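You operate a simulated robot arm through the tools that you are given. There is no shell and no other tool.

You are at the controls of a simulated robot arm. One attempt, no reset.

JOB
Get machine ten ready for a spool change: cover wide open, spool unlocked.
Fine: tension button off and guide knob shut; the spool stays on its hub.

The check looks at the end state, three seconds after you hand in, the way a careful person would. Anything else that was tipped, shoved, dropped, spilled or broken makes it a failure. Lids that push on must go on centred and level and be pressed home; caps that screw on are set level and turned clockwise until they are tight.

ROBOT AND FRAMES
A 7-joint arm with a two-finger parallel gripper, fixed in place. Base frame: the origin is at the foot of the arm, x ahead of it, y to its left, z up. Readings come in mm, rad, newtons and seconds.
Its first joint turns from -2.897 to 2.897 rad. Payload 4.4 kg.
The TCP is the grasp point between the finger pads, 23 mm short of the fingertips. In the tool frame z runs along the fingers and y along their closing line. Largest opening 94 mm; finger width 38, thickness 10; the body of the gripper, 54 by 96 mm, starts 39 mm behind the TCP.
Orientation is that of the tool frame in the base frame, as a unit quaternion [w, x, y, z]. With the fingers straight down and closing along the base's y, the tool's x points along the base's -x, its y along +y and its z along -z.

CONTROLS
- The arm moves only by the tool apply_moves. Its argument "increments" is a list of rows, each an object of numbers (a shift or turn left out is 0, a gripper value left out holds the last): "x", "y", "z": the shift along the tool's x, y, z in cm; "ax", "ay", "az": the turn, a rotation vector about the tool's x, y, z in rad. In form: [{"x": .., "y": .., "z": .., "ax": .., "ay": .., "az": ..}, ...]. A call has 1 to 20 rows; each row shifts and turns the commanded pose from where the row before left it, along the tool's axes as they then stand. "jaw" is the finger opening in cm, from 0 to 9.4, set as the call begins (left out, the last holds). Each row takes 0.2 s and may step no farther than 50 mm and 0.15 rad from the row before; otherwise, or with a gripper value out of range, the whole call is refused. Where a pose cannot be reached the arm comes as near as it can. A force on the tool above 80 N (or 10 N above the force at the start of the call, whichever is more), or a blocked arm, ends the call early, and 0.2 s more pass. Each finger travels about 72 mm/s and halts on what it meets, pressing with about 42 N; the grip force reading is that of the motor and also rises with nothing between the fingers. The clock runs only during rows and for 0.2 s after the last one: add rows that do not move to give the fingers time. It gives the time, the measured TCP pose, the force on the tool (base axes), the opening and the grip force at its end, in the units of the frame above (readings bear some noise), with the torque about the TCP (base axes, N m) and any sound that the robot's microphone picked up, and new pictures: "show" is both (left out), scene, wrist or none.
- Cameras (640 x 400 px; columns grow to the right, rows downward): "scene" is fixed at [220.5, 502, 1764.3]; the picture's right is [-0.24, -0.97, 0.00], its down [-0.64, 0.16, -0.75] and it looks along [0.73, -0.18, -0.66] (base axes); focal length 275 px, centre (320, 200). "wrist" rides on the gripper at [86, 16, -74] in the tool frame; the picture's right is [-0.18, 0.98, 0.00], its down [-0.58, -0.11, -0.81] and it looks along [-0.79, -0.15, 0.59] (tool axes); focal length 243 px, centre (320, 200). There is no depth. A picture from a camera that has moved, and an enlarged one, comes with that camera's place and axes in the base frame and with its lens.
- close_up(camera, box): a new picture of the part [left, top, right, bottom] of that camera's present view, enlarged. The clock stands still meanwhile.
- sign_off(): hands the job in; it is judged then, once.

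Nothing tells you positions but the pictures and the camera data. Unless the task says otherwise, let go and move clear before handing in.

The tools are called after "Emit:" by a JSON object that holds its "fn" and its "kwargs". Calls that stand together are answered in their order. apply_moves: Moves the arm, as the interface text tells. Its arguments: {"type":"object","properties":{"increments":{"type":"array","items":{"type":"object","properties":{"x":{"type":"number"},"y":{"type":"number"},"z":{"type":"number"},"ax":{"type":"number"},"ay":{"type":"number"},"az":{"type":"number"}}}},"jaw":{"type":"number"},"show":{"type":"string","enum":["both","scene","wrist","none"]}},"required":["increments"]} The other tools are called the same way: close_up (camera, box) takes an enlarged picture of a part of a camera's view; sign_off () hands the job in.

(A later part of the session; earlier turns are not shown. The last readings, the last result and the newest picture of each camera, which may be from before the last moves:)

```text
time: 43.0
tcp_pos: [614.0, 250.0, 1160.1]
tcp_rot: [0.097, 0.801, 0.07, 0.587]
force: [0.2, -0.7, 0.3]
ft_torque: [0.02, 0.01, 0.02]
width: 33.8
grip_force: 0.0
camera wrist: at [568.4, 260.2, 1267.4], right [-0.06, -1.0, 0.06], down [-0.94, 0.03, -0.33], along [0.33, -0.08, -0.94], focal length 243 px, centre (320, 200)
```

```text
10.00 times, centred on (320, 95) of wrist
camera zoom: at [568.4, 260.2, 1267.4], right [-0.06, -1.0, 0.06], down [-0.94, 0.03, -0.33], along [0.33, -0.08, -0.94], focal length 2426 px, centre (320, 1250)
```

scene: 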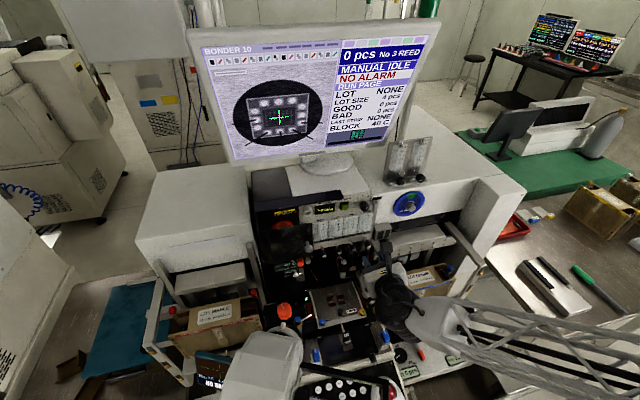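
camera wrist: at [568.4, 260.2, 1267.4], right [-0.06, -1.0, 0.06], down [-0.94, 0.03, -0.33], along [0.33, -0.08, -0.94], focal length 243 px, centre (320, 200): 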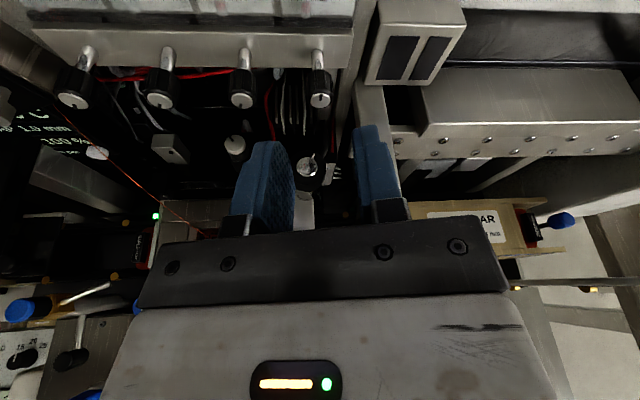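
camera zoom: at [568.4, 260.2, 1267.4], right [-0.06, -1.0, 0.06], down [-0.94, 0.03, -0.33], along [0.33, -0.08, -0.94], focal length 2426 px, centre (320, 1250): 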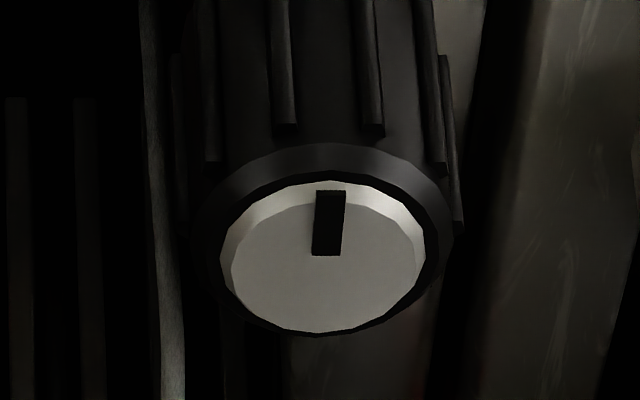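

The pointer is now exactly at 12 o'clock. Next: the cover. Raise clear, level the tool again and roll so the camera is on the right and the fingers close vertically.

Emit:
{"fn": "apply_moves", "kwargs": {"increments": [{"x": 3.2, "y": 0.91, "z": -1.69}, {"x": 3.2, "y": 0.91, "z": -1.69}, {"x": 3.2, "y": 0.91, "z": -1.69}, {"ax": 0.0369, "az": 0.1194}, {"ax": 0.0369, "az": 0.1194}, {"ay": 0.15}, {"ay": 0.15}], "show": "none"}}

Emit:
{"fn": "apply_moves", "kwargs": {"increments": [{"y": -4, "z": -1}, {"y": -4, "z": -1}, {"y": -4, "z": -1}]}}

Emit:
{"fn": "close_up", "kwargs": {"camera": "wrist", "box": [0, 0, 330, 210]}}

```text
time: 44.6
tcp_pos: [592.4, 251.4, 1270.3]
tcp_rot: [-0.003, 0.708, -0.006, 0.706]
force: [0.1, 1.1, -0.6]
ft_torque: [0.0, 0.01, 0.03]
width: 34.2
grip_force: 0.1
```

```text
time: 45.4
tcp_pos: [564.8, 370.6, 1272.6]
tcp_rot: [-0.003, 0.708, -0.005, 0.706]
force: [0.0, 0.4, -0.4]
ft_torque: [-0.02, 0.01, -0.05]
width: 34.0
grip_force: 0.0
camera wrist: at [489.0, 353.8, 1361.3], right [0.0, -0.98, -0.2], down [-0.81, 0.12, -0.58], along [0.59, 0.16, -0.79], focal length 243 px, centre (320, 200)
```

scene: 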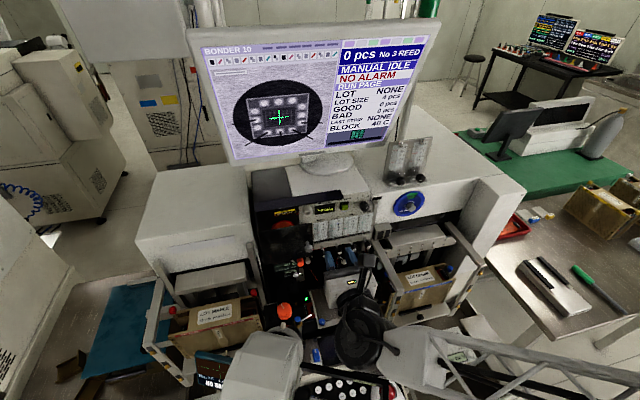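
wrist: 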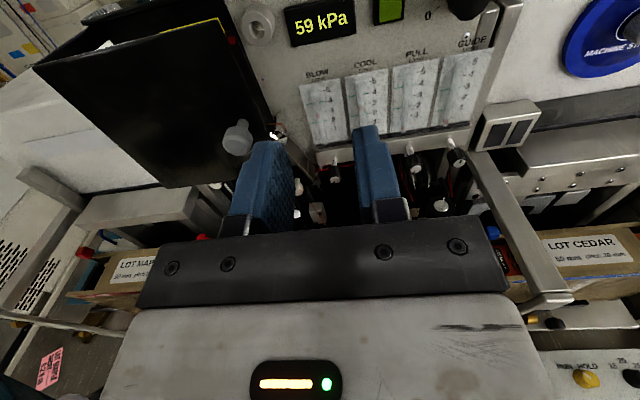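

```text
1.90 times, centred on (165, 105) of wrist
camera zoom: at [489.0, 353.8, 1361.3], right [0.0, -0.98, -0.2], down [-0.81, 0.12, -0.58], along [0.59, 0.16, -0.79], focal length 462 px, centre (615, 381)
```

zoom: 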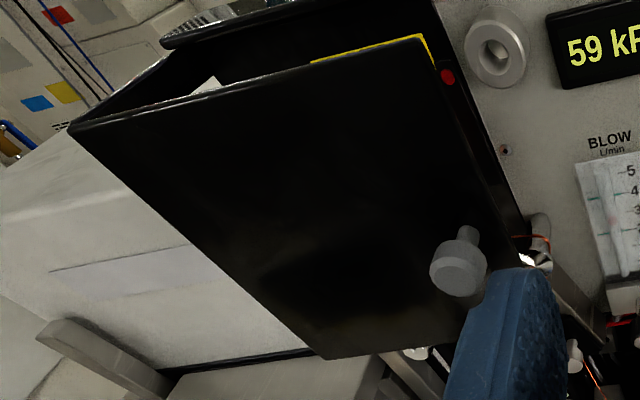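

Cover knob confirmed near (620,430,1262); hinge side is the left. Rolling to fingers-vertical, camera on the right.

Emit:
{"fn": "apply_moves", "kwargs": {"increments": [{"az": 0.1428}, {"az": 0.1428}, {"az": 0.1428}, {"az": 0.1428}, {"az": 0.1428}, {"az": 0.1428}, {"az": 0.1428}, {"az": 0.1428}, {"az": 0.1428}, {"az": 0.1428}, {"az": 0.1428}]}}

Emit:
{"fn": "close_up", "kwargs": {"camera": "wrist", "box": [150, 0, 490, 230]}}

```text
time: 47.8
tcp_pos: [564.5, 369.1, 1271.5]
tcp_rot: [0.502, -0.497, 0.505, -0.497]
force: [0.1, 0.1, -0.1]
ft_torque: [-0.01, 0.03, -0.01]
width: 34.1
grip_force: 0.0
camera wrist: at [489.1, 283.7, 1256.7], right [0.0, 0.2, -0.98], down [-0.8, 0.58, 0.12], along [0.6, 0.79, 0.16], focal length 243 px, centre (320, 200)
```

scene: 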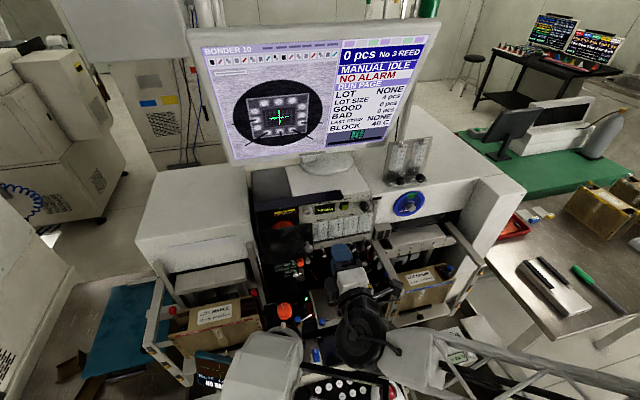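
wrist: 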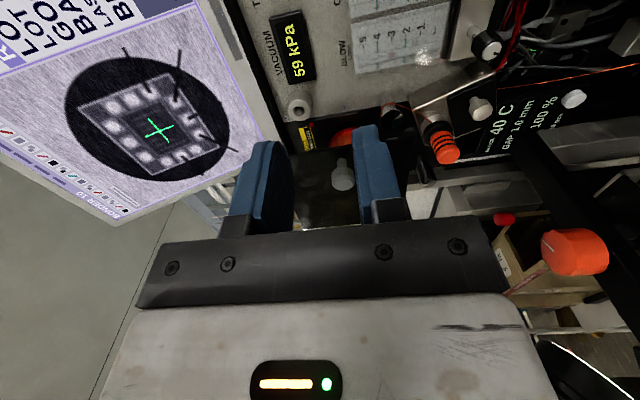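

```text
1.74 times, centred on (320, 115) of wrist
camera zoom: at [489.1, 283.7, 1256.7], right [0.0, 0.2, -0.98], down [-0.8, 0.58, 0.12], along [0.6, 0.79, 0.16], focal length 422 px, centre (320, 348)
```

zoom: 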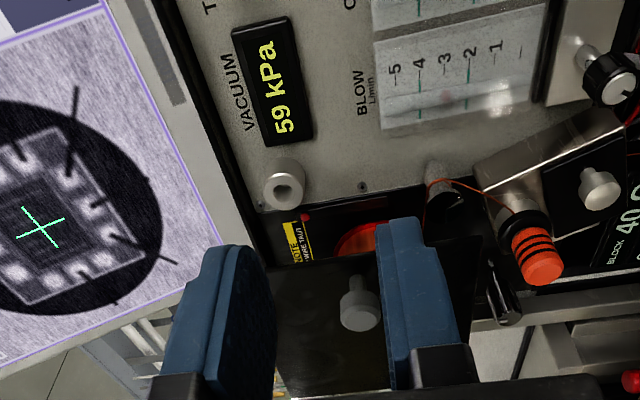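

Good view of the cover knob, the spool edge behind and the wire path to the right of the cover. One more scene zoom to fix the knob height.

Emit:
{"fn": "close_up", "kwargs": {"camera": "scene", "box": [290, 230, 330, 255]}}

Emit:
{"fn": "close_up", "kwargs": {"camera": "wrist", "box": [290, 120, 400, 230]}}

```text
16.00 times, centred on (310, 242) of scene
camera zoom: at [220.5, 502.0, 1764.3], right [-0.24, -0.97, 0.0], down [-0.64, 0.16, -0.75], along [0.73, -0.18, -0.66], focal length 4406 px, centre (480, -480)
```

zoom: 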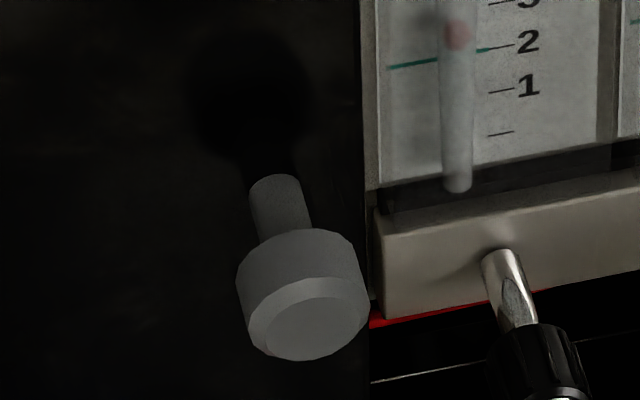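

```text
3.64 times, centred on (345, 175) of wrist
camera zoom: at [489.1, 283.7, 1256.7], right [0.0, 0.2, -0.98], down [-0.8, 0.58, 0.12], along [0.6, 0.79, 0.16], focal length 882 px, centre (229, 291)
```

zoom: 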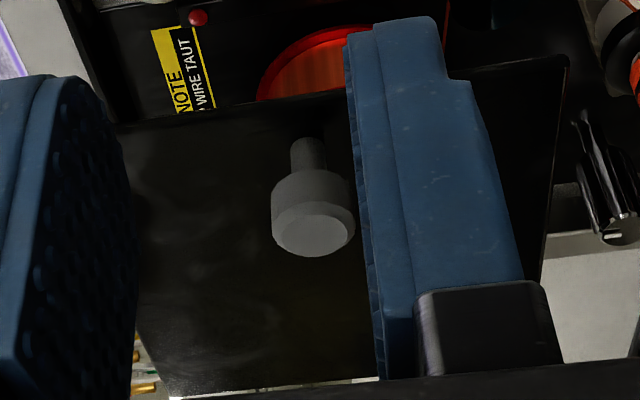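

Cover knob face ≈(614,430,1265), head ≈19 mm. Aligning laterally, jaws to 44 mm.

Emit:
{"fn": "apply_moves", "kwargs": {"increments": [{"x": -3.05, "y": 0.32}, {"x": -3.05, "y": 0.32}], "jaw": 4.4}}

Emit:
{"fn": "close_up", "kwargs": {"camera": "wrist", "box": [230, 40, 430, 220]}}

```text
time: 48.4
tcp_pos: [565.3, 431.3, 1265.3]
tcp_rot: [0.502, -0.497, 0.504, -0.497]
force: [-0.3, 0.1, 0.6]
ft_torque: [0.0, 0.0, 0.0]
width: 44.0
grip_force: 0.1
camera wrist: at [489.9, 345.4, 1250.9], right [0.0, 0.19, -0.98], down [-0.8, 0.58, 0.12], along [0.59, 0.79, 0.15], focal length 243 px, centre (320, 200)
```

scene: 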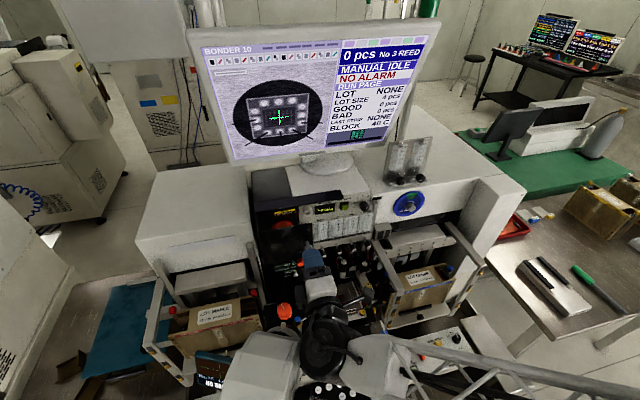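
wrist: 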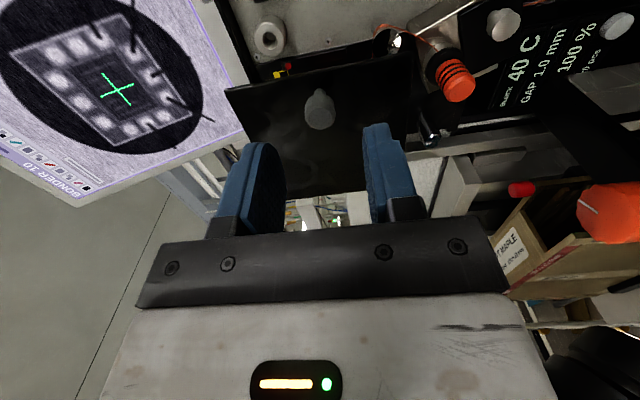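

```text
2.22 times, centred on (330, 130) of wrist
camera zoom: at [489.9, 345.4, 1250.9], right [0.0, 0.19, -0.98], down [-0.8, 0.58, 0.12], along [0.59, 0.79, 0.15], focal length 539 px, centre (298, 356)
```

zoom: 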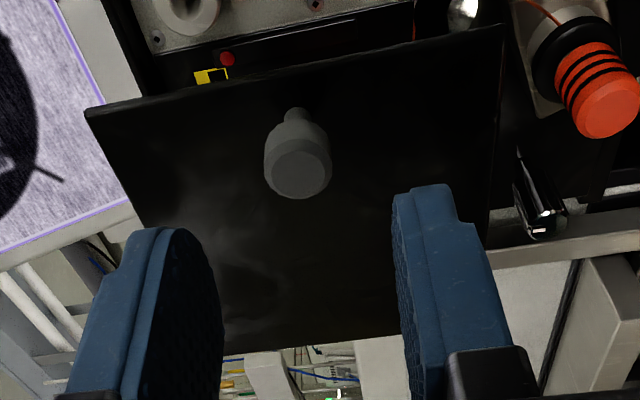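

Centred on the knob. Advance 43 mm.

Emit:
{"fn": "apply_moves", "kwargs": {"increments": [{"z": 2.15}, {"z": 2.15}, {}], "show": "wrist"}}

Emit:
{"fn": "close_up", "kwargs": {"camera": "wrist", "box": [220, 60, 420, 240]}}

Emit:
{"fn": "close_up", "kwargs": {"camera": "scene", "box": [270, 220, 350, 280]}}

```text
time: 49.2
tcp_pos: [607.4, 431.8, 1266.3]
tcp_rot: [0.501, -0.497, 0.504, -0.498]
force: [0.6, -0.6, -0.4]
ft_torque: [-0.01, -0.01, -0.01]
width: 43.9
grip_force: 0.1
camera wrist: at [533.0, 346.8, 1251.4], right [0.0, 0.19, -0.98], down [-0.8, 0.58, 0.12], along [0.6, 0.79, 0.15], focal length 243 px, centre (320, 200)
```

wrist: 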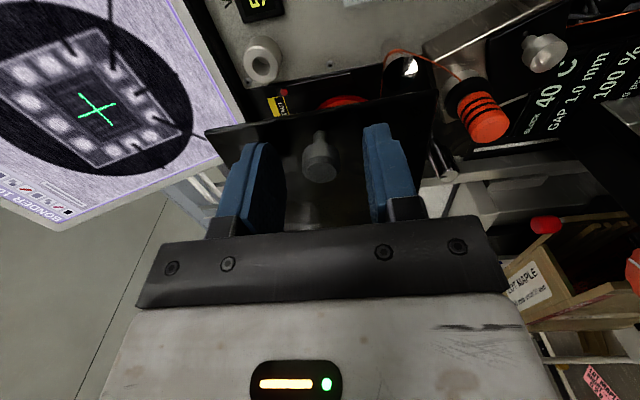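

```text
2.22 times, centred on (320, 150) of wrist
camera zoom: at [533.0, 346.8, 1251.4], right [0.0, 0.19, -0.98], down [-0.8, 0.58, 0.12], along [0.6, 0.79, 0.15], focal length 539 px, centre (320, 311)
```

zoom: 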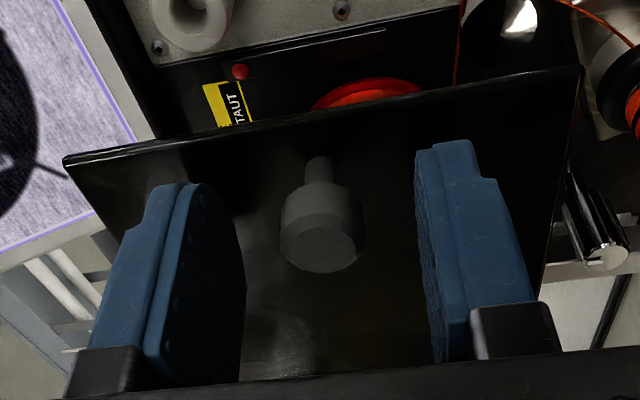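

```text
6.67 times, centred on (310, 250) of scene
camera zoom: at [220.5, 502.0, 1764.3], right [-0.24, -0.97, 0.0], down [-0.64, 0.16, -0.75], along [0.73, -0.18, -0.66], focal length 1836 px, centre (387, -133)
```

zoom: 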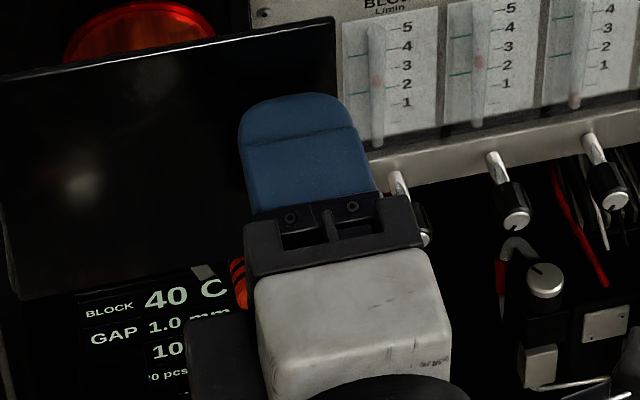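

Knob head is well inside the finger gap. Close on it.

Emit:
{"fn": "apply_moves", "kwargs": {"increments": [{}, {}, {}, {}], "jaw": 1.2, "show": "wrist"}}

```text
time: 50.2
tcp_pos: [608.4, 431.9, 1264.9]
tcp_rot: [0.5, -0.499, 0.504, -0.498]
force: [-0.6, -3.0, -17.4]
ft_torque: [0.1, -0.06, -0.09]
width: 17.3
grip_force: 45.2
camera wrist: at [532.9, 346.8, 1250.2], right [0.0, 0.19, -0.98], down [-0.8, 0.58, 0.12], along [0.6, 0.79, 0.15], focal length 243 px, centre (320, 200)
```

wrist: 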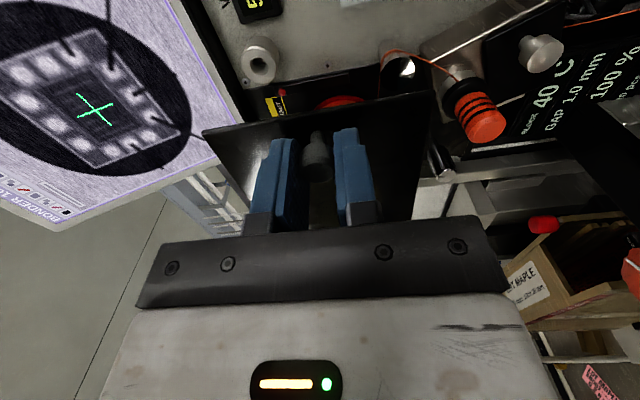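

Gripped. Relieve 0.4 mm and start opening with a small arc about the hinge at (641,536).

Emit:
{"fn": "apply_moves", "kwargs": {"increments": [{"y": 0.04}, {"z": -0.52, "x": -0.18, "ay": 0.05}, {"z": -0.52, "x": -0.18, "ay": 0.05}]}}

Emit:
{"fn": "close_up", "kwargs": {"camera": "scene", "box": [240, 200, 340, 275]}}

```text
time: 51.0
tcp_pos: [599.5, 432.2, 1263.9]
tcp_rot: [0.474, -0.471, 0.531, -0.521]
force: [9.8, 34.7, -46.8]
ft_torque: [0.26, 0.13, 0.45]
width: 17.6
grip_force: 45.0
camera wrist: at [515.2, 354.3, 1250.2], right [0.01, 0.2, -0.98], down [-0.74, 0.66, 0.12], along [0.67, 0.72, 0.15], focal length 243 px, centre (320, 200)
```

scene: 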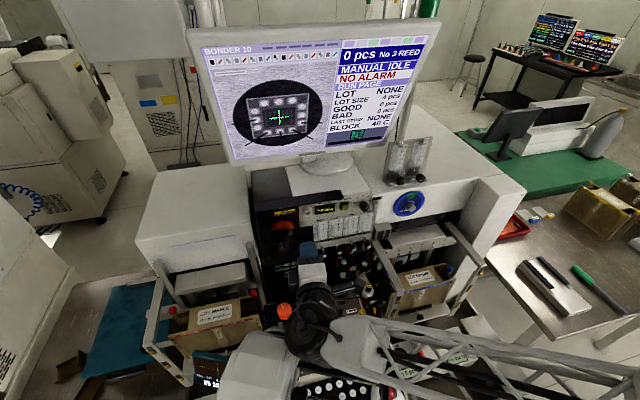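
wrist: 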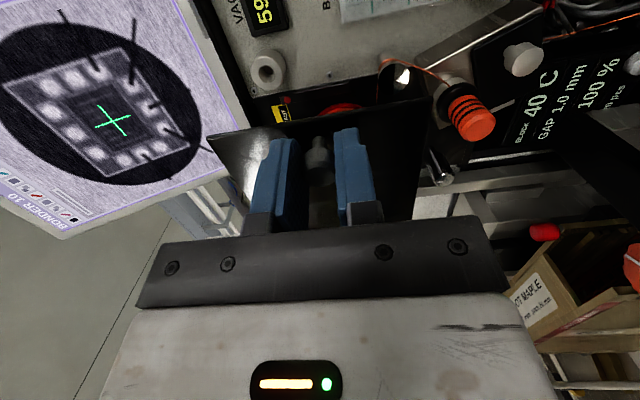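

```text
5.33 times, centred on (290, 238) of scene
camera zoom: at [220.5, 502.0, 1764.3], right [-0.24, -0.97, 0.0], down [-0.64, 0.16, -0.75], along [0.73, -0.18, -0.66], focal length 1469 px, centre (480, 0)
```

zoom: 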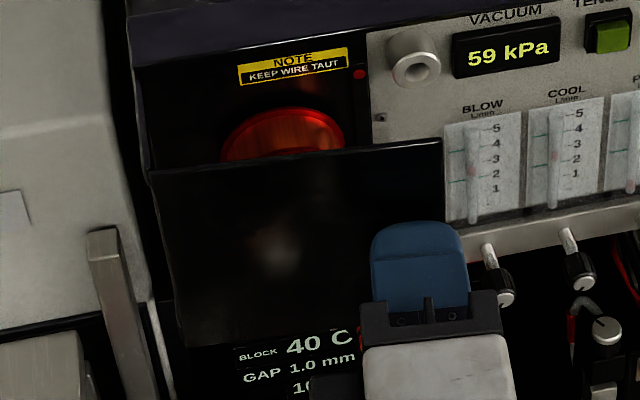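

The cover is swinging out on its left hinge. Trim the side loads and continue the arc.

Emit:
{"fn": "apply_moves", "kwargs": {"increments": [{"y": 0.1, "x": -0.08}, {"z": -1.03, "x": -0.38, "ay": 0.1}], "show": "none"}}

Emit:
{"fn": "apply_moves", "kwargs": {"increments": [{"z": -1.03, "x": -0.38, "ay": 0.1}], "show": "wrist"}}

Emit:
{"fn": "close_up", "kwargs": {"camera": "scene", "box": [240, 200, 340, 275]}}

```text
time: 51.6
tcp_pos: [596.1, 424.1, 1264.7]
tcp_rot: [0.46, -0.459, 0.543, -0.532]
force: [-2.7, 15.2, -61.3]
ft_torque: [-0.32, 0.39, 0.91]
width: 17.5
grip_force: 44.4
stopped in row 2: the force on the tool passed its limit at 107 N (the readings are from after the stop); the commanded pose is now the measured one
```

```text
time: 52.0
tcp_pos: [587.0, 405.2, 1269.9]
tcp_rot: [0.431, -0.424, 0.569, -0.557]
force: [-3.8, -7.9, -12.3]
ft_torque: [-0.24, 0.19, -0.06]
width: 17.4
grip_force: 6.1
camera wrist: at [490.9, 343.7, 1254.7], right [0.05, 0.2, -0.98], down [-0.62, 0.78, 0.12], along [0.78, 0.6, 0.16], focal length 243 px, centre (320, 200)
```

wrist: 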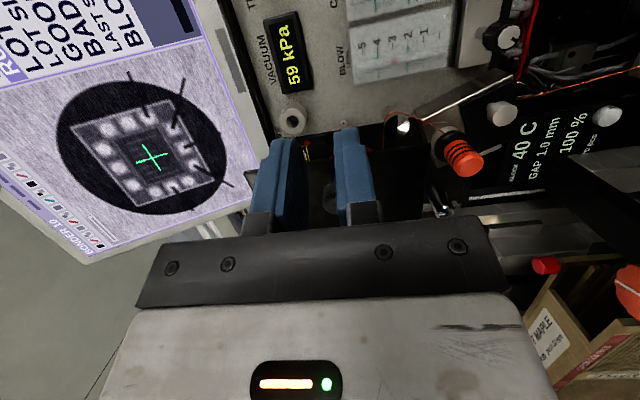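

```text
5.33 times, centred on (290, 238) of scene
camera zoom: at [220.5, 502.0, 1764.3], right [-0.24, -0.97, 0.0], down [-0.64, 0.16, -0.75], along [0.73, -0.18, -0.66], focal length 1469 px, centre (480, 0)
```

zoom: 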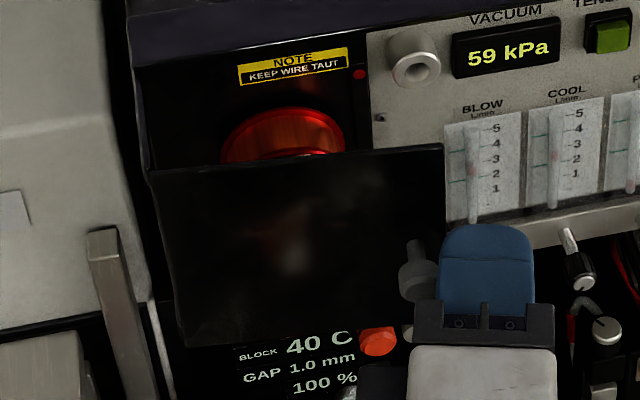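

The tool was pushed sideways and the knob slipped out; the arm's wrist may be bumping the white microscope housing on the left. Stop and look carefully.

Emit:
{"fn": "close_up", "kwargs": {"camera": "scene", "box": [200, 230, 440, 400]}}

Emit:
{"fn": "close_up", "kwargs": {"camera": "wrist", "box": [220, 60, 420, 240]}}

```text
2.35 times, centred on (320, 315) of scene
camera zoom: at [220.5, 502.0, 1764.3], right [-0.24, -0.97, 0.0], down [-0.64, 0.16, -0.75], along [0.73, -0.18, -0.66], focal length 648 px, centre (320, -71)
```

zoom: 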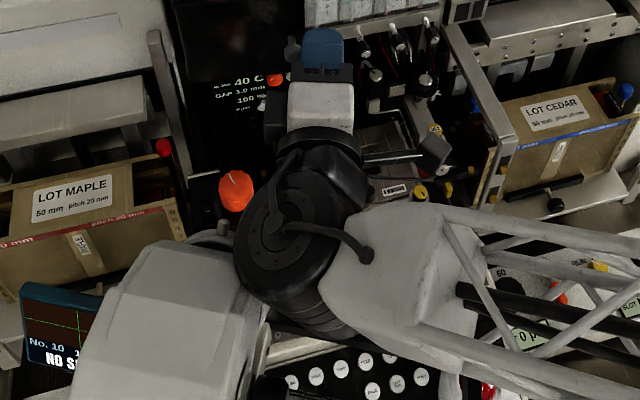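

```text
2.22 times, centred on (320, 150) of wrist
camera zoom: at [490.9, 343.7, 1254.7], right [0.05, 0.2, -0.98], down [-0.62, 0.78, 0.12], along [0.78, 0.6, 0.16], focal length 539 px, centre (320, 311)
```

zoom: 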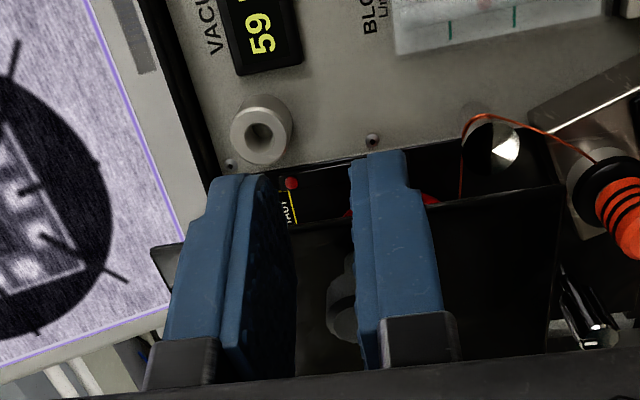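

The black wrist bulb looks close to the microscope housing. Open the fingers and withdraw back and to the right, then undo the yaw.

Emit:
{"fn": "apply_moves", "kwargs": {"increments": [{}, {}, {"z": -1.15, "x": 0.84}, {"z": -1.15, "x": 0.84}, {"z": -1.15, "x": 0.84}], "jaw": 4.4}}

Emit:
{"fn": "close_up", "kwargs": {"camera": "scene", "box": [180, 190, 440, 400]}}

```text
time: 53.2
tcp_pos: [547.0, 420.9, 1264.2]
tcp_rot: [0.434, -0.432, 0.563, -0.555]
force: [-0.3, 0.4, 0.2]
ft_torque: [-0.02, -0.03, -0.03]
width: 44.3
grip_force: 0.0
camera wrist: at [452.8, 355.4, 1250.3], right [0.04, 0.19, -0.98], down [-0.64, 0.76, 0.12], along [0.77, 0.62, 0.15], focal length 243 px, centre (320, 200)
```

scene: 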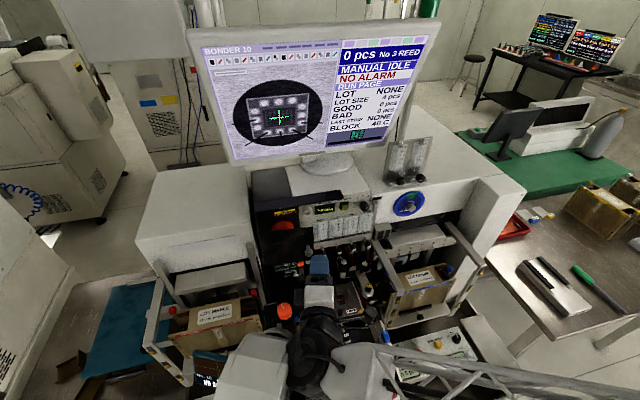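
wrist: 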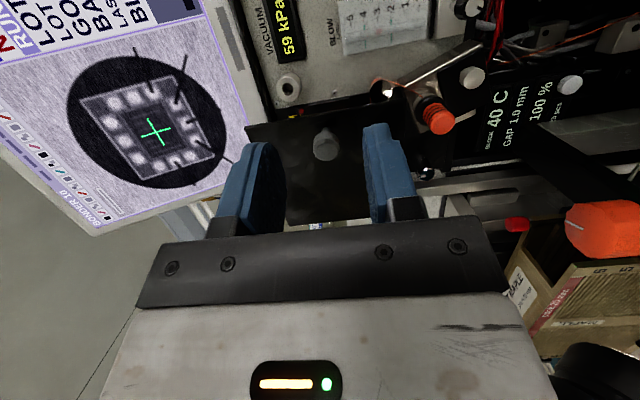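

```text
1.90 times, centred on (310, 295) of scene
camera zoom: at [220.5, 502.0, 1764.3], right [-0.24, -0.97, 0.0], down [-0.64, 0.16, -0.75], along [0.73, -0.18, -0.66], focal length 525 px, centre (339, 19)
```

zoom: 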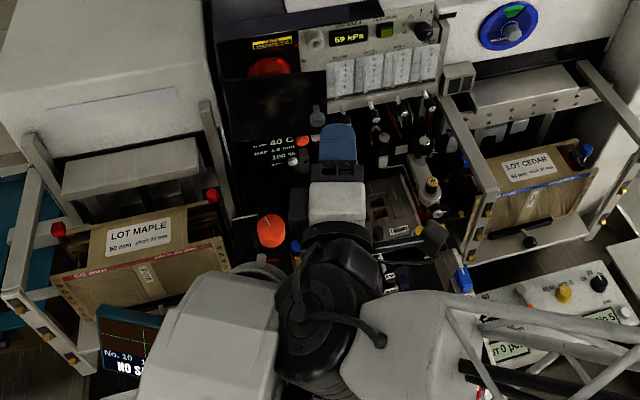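

Emit:
{"fn": "close_up", "kwargs": {"camera": "scene", "box": [240, 240, 500, 400]}}

Emit:
{"fn": "close_up", "kwargs": {"camera": "scene", "box": [240, 190, 340, 265]}}

```text
2.46 times, centred on (370, 320) of scene
camera zoom: at [220.5, 502.0, 1764.3], right [-0.24, -0.97, 0.0], down [-0.64, 0.16, -0.75], along [0.73, -0.18, -0.66], focal length 678 px, centre (197, -95)
```

zoom: 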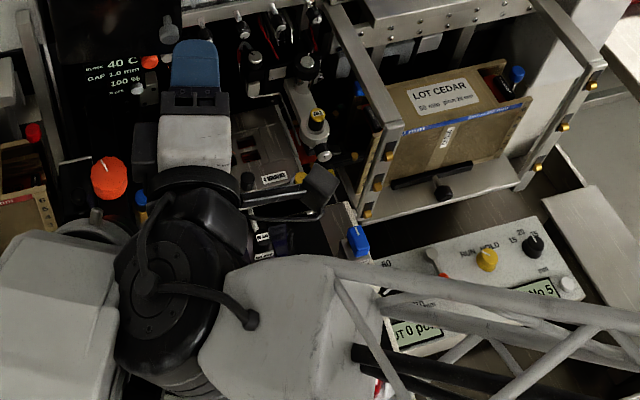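

```text
5.33 times, centred on (290, 228) of scene
camera zoom: at [220.5, 502.0, 1764.3], right [-0.24, -0.97, 0.0], down [-0.64, 0.16, -0.75], along [0.73, -0.18, -0.66], focal length 1469 px, centre (480, 53)
```

zoom: 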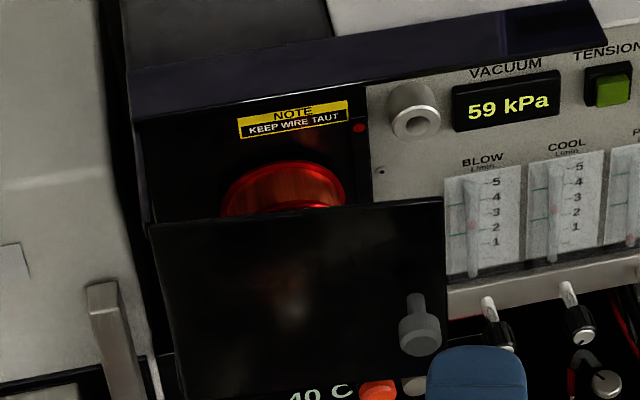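

Microscope looks undisturbed, but it limits the wrist on that side (its right flank ≈ y 515). The cover is ajar ~7°. I'll remove the yaw and re-grip the knob with the tool kept square, letting the knob pivot between the pads.

Emit:
{"fn": "apply_moves", "kwargs": {"increments": [{"x": 0.5, "ay": -0.127}, {"ay": -0.127}, {}]}}

Emit:
{"fn": "close_up", "kwargs": {"camera": "wrist", "box": [230, 40, 430, 220]}}

Emit:
{"fn": "close_up", "kwargs": {"camera": "scene", "box": [290, 230, 330, 255]}}

```text
time: 54.0
tcp_pos: [544.9, 415.2, 1263.3]
tcp_rot: [0.501, -0.499, 0.504, -0.496]
force: [1.2, 0.5, 0.4]
ft_torque: [0.02, 0.0, 0.0]
width: 44.0
grip_force: 0.1
camera wrist: at [470.0, 328.6, 1248.3], right [-0.01, 0.19, -0.98], down [-0.81, 0.58, 0.12], along [0.59, 0.79, 0.15], focal length 243 px, centre (320, 200)
```

scene: 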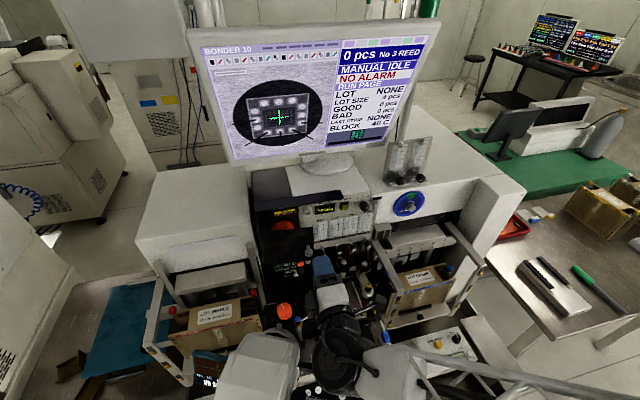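
wrist: 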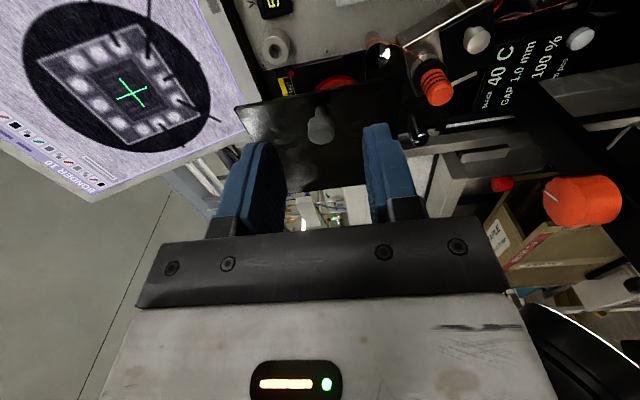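

```text
2.22 times, centred on (330, 130) of wrist
camera zoom: at [470.0, 328.6, 1248.3], right [-0.01, 0.19, -0.98], down [-0.81, 0.58, 0.12], along [0.59, 0.79, 0.15], focal length 539 px, centre (298, 356)
```

zoom: 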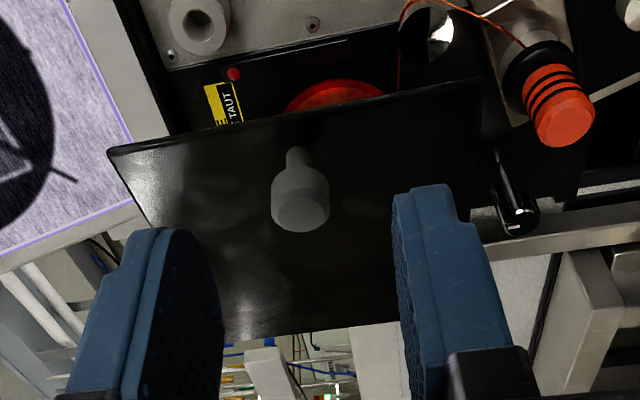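

```text
16.00 times, centred on (310, 242) of scene
camera zoom: at [220.5, 502.0, 1764.3], right [-0.24, -0.97, 0.0], down [-0.64, 0.16, -0.75], along [0.73, -0.18, -0.66], focal length 4406 px, centre (480, -480)
```

zoom: 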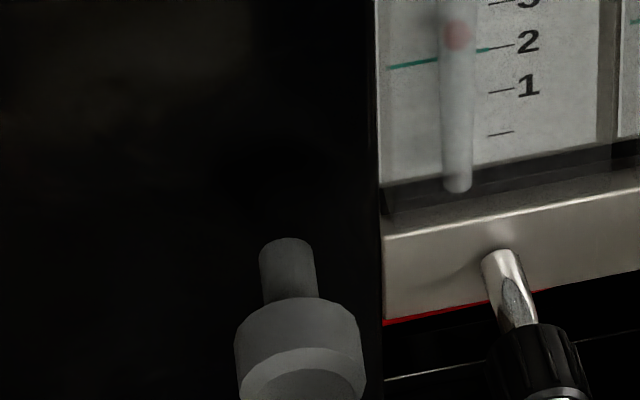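

Emit:
{"fn": "apply_moves", "kwargs": {"increments": [{"x": -1.9, "y": 0.1}, {"z": 2.25}, {"z": 2.25}, {}], "show": "none"}}

Emit:
{"fn": "apply_moves", "kwargs": {"increments": [{}, {}, {}, {}], "jaw": 1.2}}

Emit:
{"fn": "close_up", "kwargs": {"camera": "wrist", "box": [220, 60, 420, 240]}}

```text
time: 55.0
tcp_pos: [590.1, 433.3, 1262.7]
tcp_rot: [0.502, -0.499, 0.503, -0.496]
force: [0.2, 0.4, 0.3]
ft_torque: [0.01, 0.02, 0.01]
width: 44.1
grip_force: 0.0
```

```text
time: 56.0
tcp_pos: [589.1, 433.3, 1265.4]
tcp_rot: [0.503, -0.498, 0.504, -0.496]
force: [6.0, 5.9, 23.8]
ft_torque: [-0.09, -0.36, -0.34]
width: 17.3
grip_force: 45.5
camera wrist: at [515.1, 347.5, 1249.9], right [0.0, 0.2, -0.98], down [-0.81, 0.58, 0.12], along [0.59, 0.79, 0.15], focal length 243 px, centre (320, 200)
```

scene: 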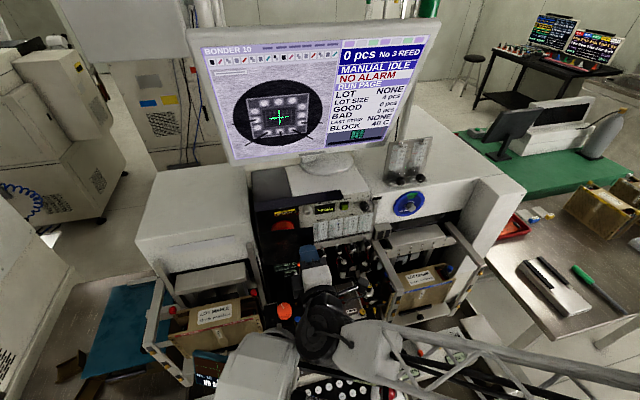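
wrist: 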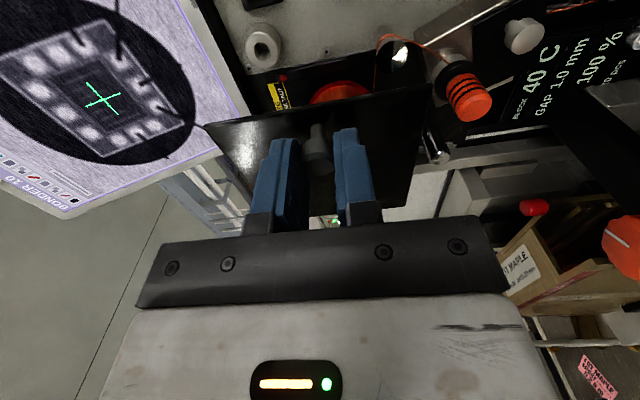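

```text
2.22 times, centred on (320, 150) of wrist
camera zoom: at [515.1, 347.5, 1249.9], right [0.0, 0.2, -0.98], down [-0.81, 0.58, 0.12], along [0.59, 0.79, 0.15], focal length 539 px, centre (320, 311)
```

zoom: 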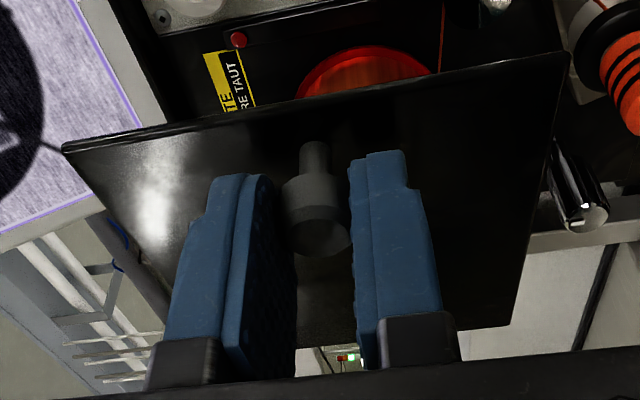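

Gripped again. Pull along the arc without rotating the tool, one step at a time.

Emit:
{"fn": "apply_moves", "kwargs": {"increments": [{"y": -0.05}, {"z": -0.87, "x": -0.33}], "show": "none"}}

Emit:
{"fn": "apply_moves", "kwargs": {"increments": [{"z": -0.84, "x": -0.39}], "show": "none"}}

Emit:
{"fn": "close_up", "kwargs": {"camera": "scene", "box": [240, 190, 360, 290]}}

```text
time: 56.6
tcp_pos: [581.3, 435.7, 1265.6]
tcp_rot: [0.501, -0.498, 0.504, -0.496]
force: [11.9, -2.6, 25.8]
ft_torque: [-0.07, -0.38, -1.28]
width: 17.4
grip_force: 45.4
```

```text
time: 57.0
tcp_pos: [572.8, 439.6, 1265.0]
tcp_rot: [0.503, -0.499, 0.504, -0.495]
force: [9.0, -8.7, 29.9]
ft_torque: [-0.07, -0.46, -1.38]
width: 17.3
grip_force: 44.9
```

```text
4.00 times, centred on (300, 240) of scene
camera zoom: at [220.5, 502.0, 1764.3], right [-0.24, -0.97, 0.0], down [-0.64, 0.16, -0.75], along [0.73, -0.18, -0.66], focal length 1102 px, centre (400, 40)
```

zoom: 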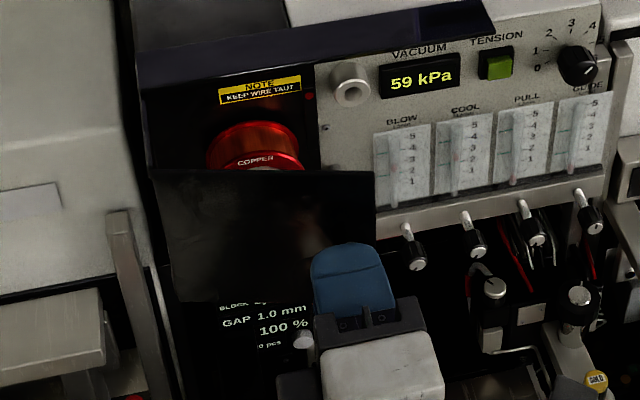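

Working: forces small, cover swinging out (spool labelled COPPER now visible). Continue.

Emit:
{"fn": "apply_moves", "kwargs": {"increments": [{"z": -0.81, "x": -0.47, "y": -0.03}], "show": "none"}}

Emit:
{"fn": "apply_moves", "kwargs": {"increments": [{"z": -0.76, "x": -0.54}], "show": "none"}}

Emit:
{"fn": "apply_moves", "kwargs": {"increments": [{"z": -0.71, "x": -0.61}]}}

Emit:
{"fn": "close_up", "kwargs": {"camera": "scene", "box": [240, 190, 360, 290]}}

```text
time: 57.4
tcp_pos: [565.7, 445.5, 1266.1]
tcp_rot: [0.501, -0.499, 0.504, -0.497]
force: [8.2, -10.1, 27.4]
ft_torque: [-0.16, -0.51, -1.42]
width: 17.6
grip_force: 44.9
```

```text
time: 57.8
tcp_pos: [556.8, 450.0, 1264.6]
tcp_rot: [0.501, -0.499, 0.504, -0.496]
force: [13.1, -1.4, 32.5]
ft_torque: [-0.16, -0.56, -1.24]
width: 17.5
grip_force: 45.0
```

```text
time: 58.2
tcp_pos: [552.0, 453.3, 1265.0]
tcp_rot: [0.5, -0.498, 0.506, -0.497]
force: [23.6, 24.8, 23.7]
ft_torque: [-0.17, -0.42, 0.2]
width: 17.3
grip_force: 44.9
camera wrist: at [477.1, 367.3, 1250.1], right [-0.01, 0.2, -0.98], down [-0.8, 0.58, 0.12], along [0.6, 0.79, 0.15], focal length 243 px, centre (320, 200)
```

scene: 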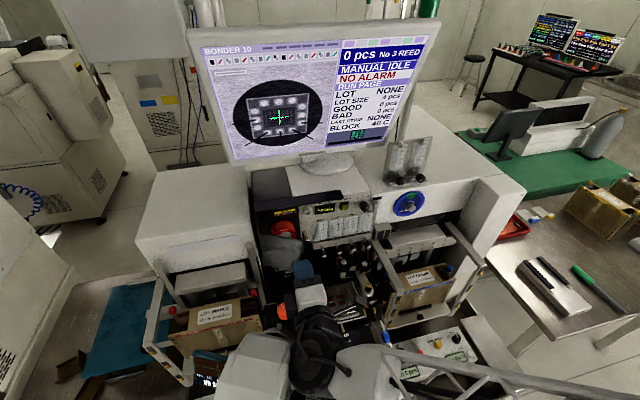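
wrist: 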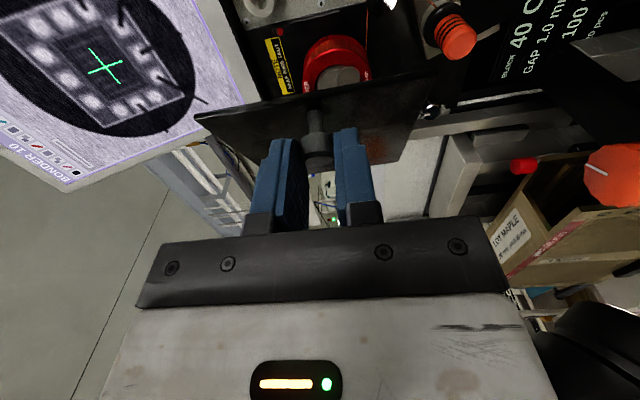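

```text
4.00 times, centred on (300, 240) of scene
camera zoom: at [220.5, 502.0, 1764.3], right [-0.24, -0.97, 0.0], down [-0.64, 0.16, -0.75], along [0.73, -0.18, -0.66], focal length 1102 px, centre (400, 40)
```

zoom: 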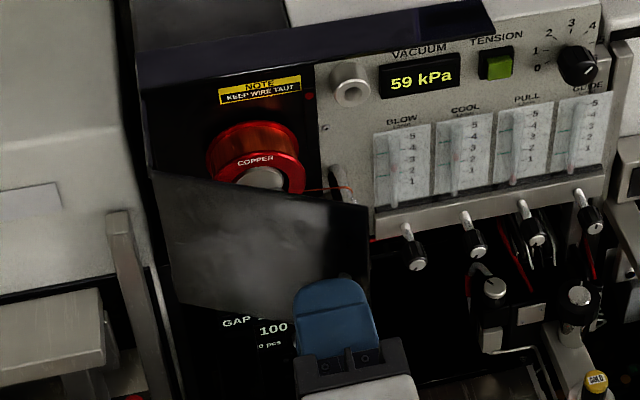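

Cover is ~32° open. Release and withdraw back and right.

Emit:
{"fn": "apply_moves", "kwargs": {"increments": [{}, {}, {"z": -2.5}, {"z": -2.5, "x": 2.5}, {"x": 4.0}], "jaw": 4.4}}

Emit:
{"fn": "close_up", "kwargs": {"camera": "scene", "box": [240, 190, 360, 290]}}

Emit:
{"fn": "close_up", "kwargs": {"camera": "wrist", "box": [180, 0, 480, 200]}}

```text
time: 59.2
tcp_pos: [505.2, 433.6, 1265.4]
tcp_rot: [0.501, -0.497, 0.505, -0.497]
force: [20.9, -4.7, 18.3]
ft_torque: [0.8, 1.15, -0.66]
width: 44.0
grip_force: 0.1
stopped in row 5: the force on the tool passed its limit at 100 N (the readings are from after the stop); the commanded pose is now the measured one
camera wrist: at [430.0, 348.3, 1251.2], right [0.0, 0.2, -0.98], down [-0.8, 0.58, 0.12], along [0.59, 0.79, 0.16], focal length 243 px, centre (320, 200)
```

scene: 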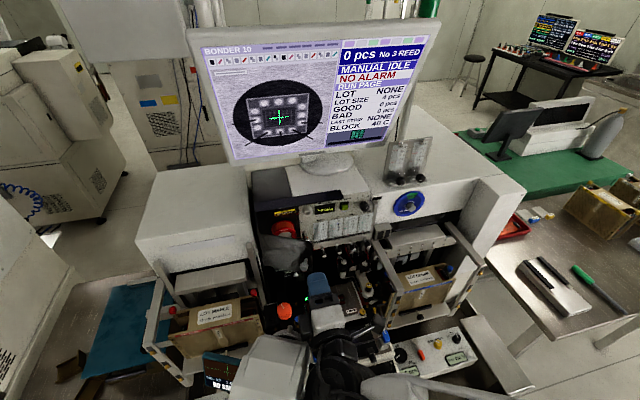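
wrist: 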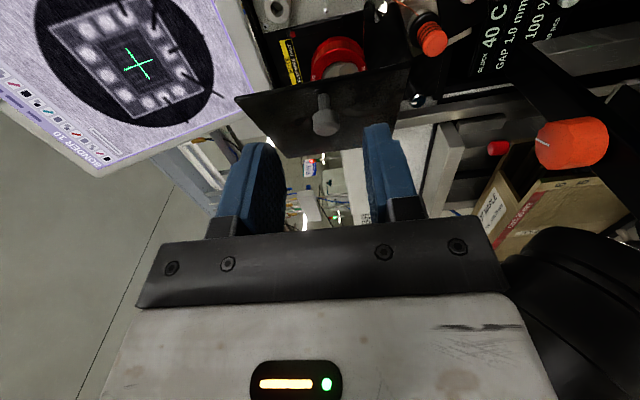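

```text
4.00 times, centred on (300, 240) of scene
camera zoom: at [220.5, 502.0, 1764.3], right [-0.24, -0.97, 0.0], down [-0.64, 0.16, -0.75], along [0.73, -0.18, -0.66], focal length 1102 px, centre (400, 40)
```

zoom: 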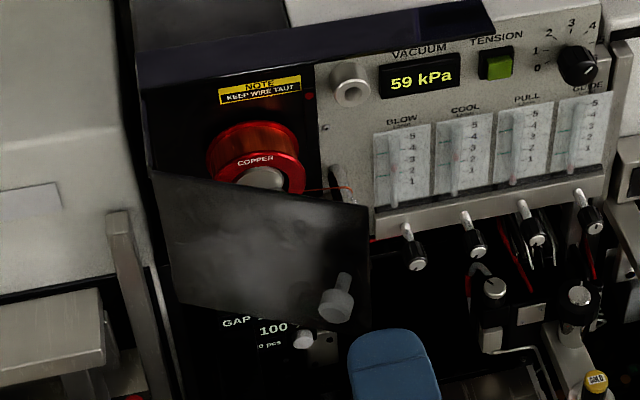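

```text
2.00 times, centred on (330, 100) of wrist
camera zoom: at [430.0, 348.3, 1251.2], right [0.0, 0.2, -0.98], down [-0.8, 0.58, 0.12], along [0.59, 0.79, 0.16], focal length 485 px, centre (300, 400)
```

zoom: 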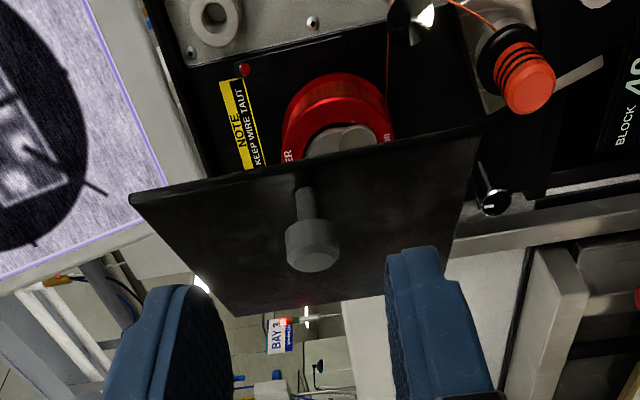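

The back-left of the hand touched the microscope housing (contact ≈(405,486,1232)). Move forward, right and up away from it.

Emit:
{"fn": "apply_moves", "kwargs": {"increments": [{"z": 1.5, "y": -1.0}, {"x": 3.0, "y": -1.0}, {"x": 4.0, "y": -1.0}, {"x": 4.0}]}}

Emit:
{"fn": "close_up", "kwargs": {"camera": "scene", "box": [180, 280, 380, 400]}}

```text
time: 60.2
tcp_pos: [520.2, 324.3, 1293.8]
tcp_rot: [0.501, -0.498, 0.505, -0.496]
force: [-0.4, -0.1, 0.2]
ft_torque: [0.01, -0.03, 0.0]
width: 43.8
grip_force: 0.2
camera wrist: at [445.5, 239.3, 1279.4], right [-0.01, 0.19, -0.98], down [-0.8, 0.58, 0.12], along [0.59, 0.79, 0.15], focal length 243 px, centre (320, 200)
```

scene: 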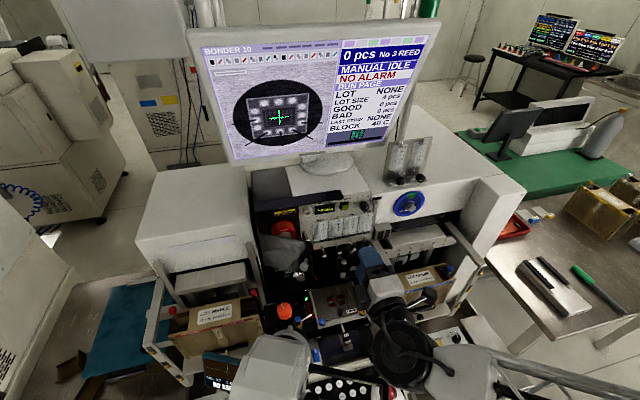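
wrist: 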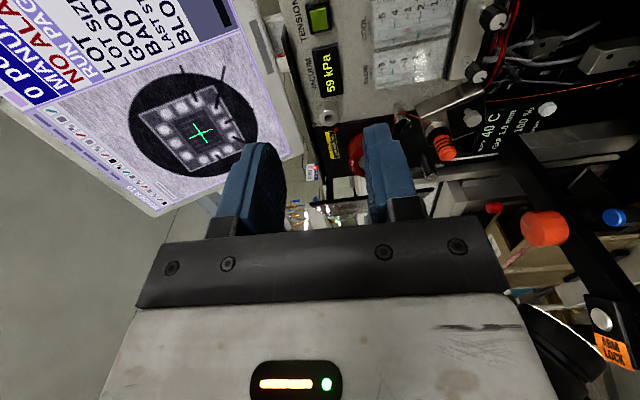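

```text
3.20 times, centred on (280, 340) of scene
camera zoom: at [220.5, 502.0, 1764.3], right [-0.24, -0.97, 0.0], down [-0.64, 0.16, -0.75], along [0.73, -0.18, -0.66], focal length 881 px, centre (448, -248)
```

zoom: 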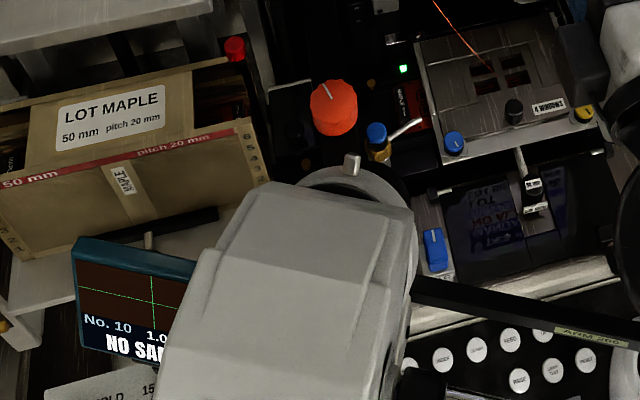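

Emit:
{"fn": "close_up", "kwargs": {"camera": "scene", "box": [240, 240, 500, 400]}}

Emit:
{"fn": "close_up", "kwargs": {"camera": "wrist", "box": [440, 160, 640, 400]}}

```text
2.46 times, centred on (370, 320) of scene
camera zoom: at [220.5, 502.0, 1764.3], right [-0.24, -0.97, 0.0], down [-0.64, 0.16, -0.75], along [0.73, -0.18, -0.66], focal length 678 px, centre (197, -95)
```

zoom: 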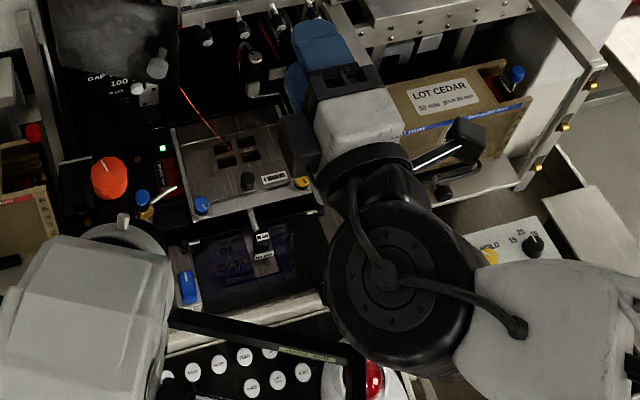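

```text
1.67 times, centred on (540, 280) of wrist
camera zoom: at [445.5, 239.3, 1279.4], right [-0.01, 0.19, -0.98], down [-0.8, 0.58, 0.12], along [0.59, 0.79, 0.15], focal length 404 px, centre (-47, 67)
```

zoom: 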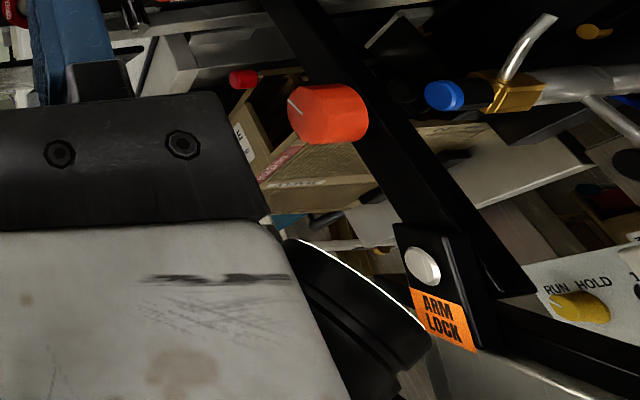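

I need to check whether the microscope head has been displaced; comparing it against the first pictures in detail.

Emit:
{"fn": "close_up", "kwargs": {"camera": "scene", "box": [200, 310, 340, 400]}}

Emit:
{"fn": "close_up", "kwargs": {"camera": "scene", "box": [0, 0, 640, 400]}}

```text
4.44 times, centred on (270, 355) of scene
camera zoom: at [220.5, 502.0, 1764.3], right [-0.24, -0.97, 0.0], down [-0.64, 0.16, -0.75], along [0.73, -0.18, -0.66], focal length 1224 px, centre (542, -489)
```

zoom: 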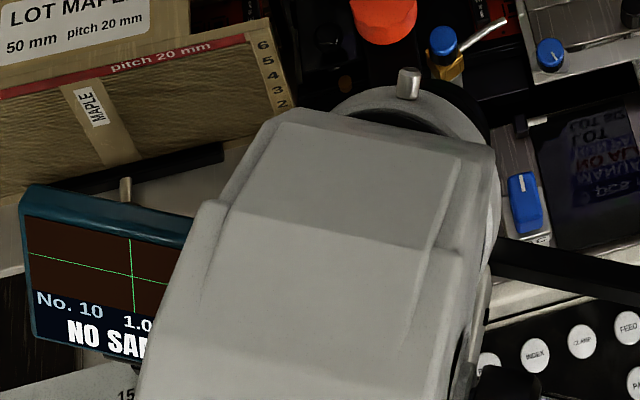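

```text
1.00 times, centred on (320, 200) of scene (not enlarged: the box is as wide or as high as the picture)
camera zoom: at [220.5, 502.0, 1764.3], right [-0.24, -0.97, 0.0], down [-0.64, 0.16, -0.75], along [0.73, -0.18, -0.66], focal length 275 px, centre (320, 200)
```

zoom: 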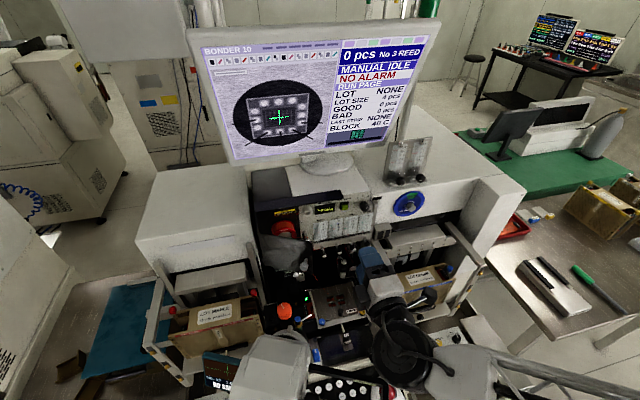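

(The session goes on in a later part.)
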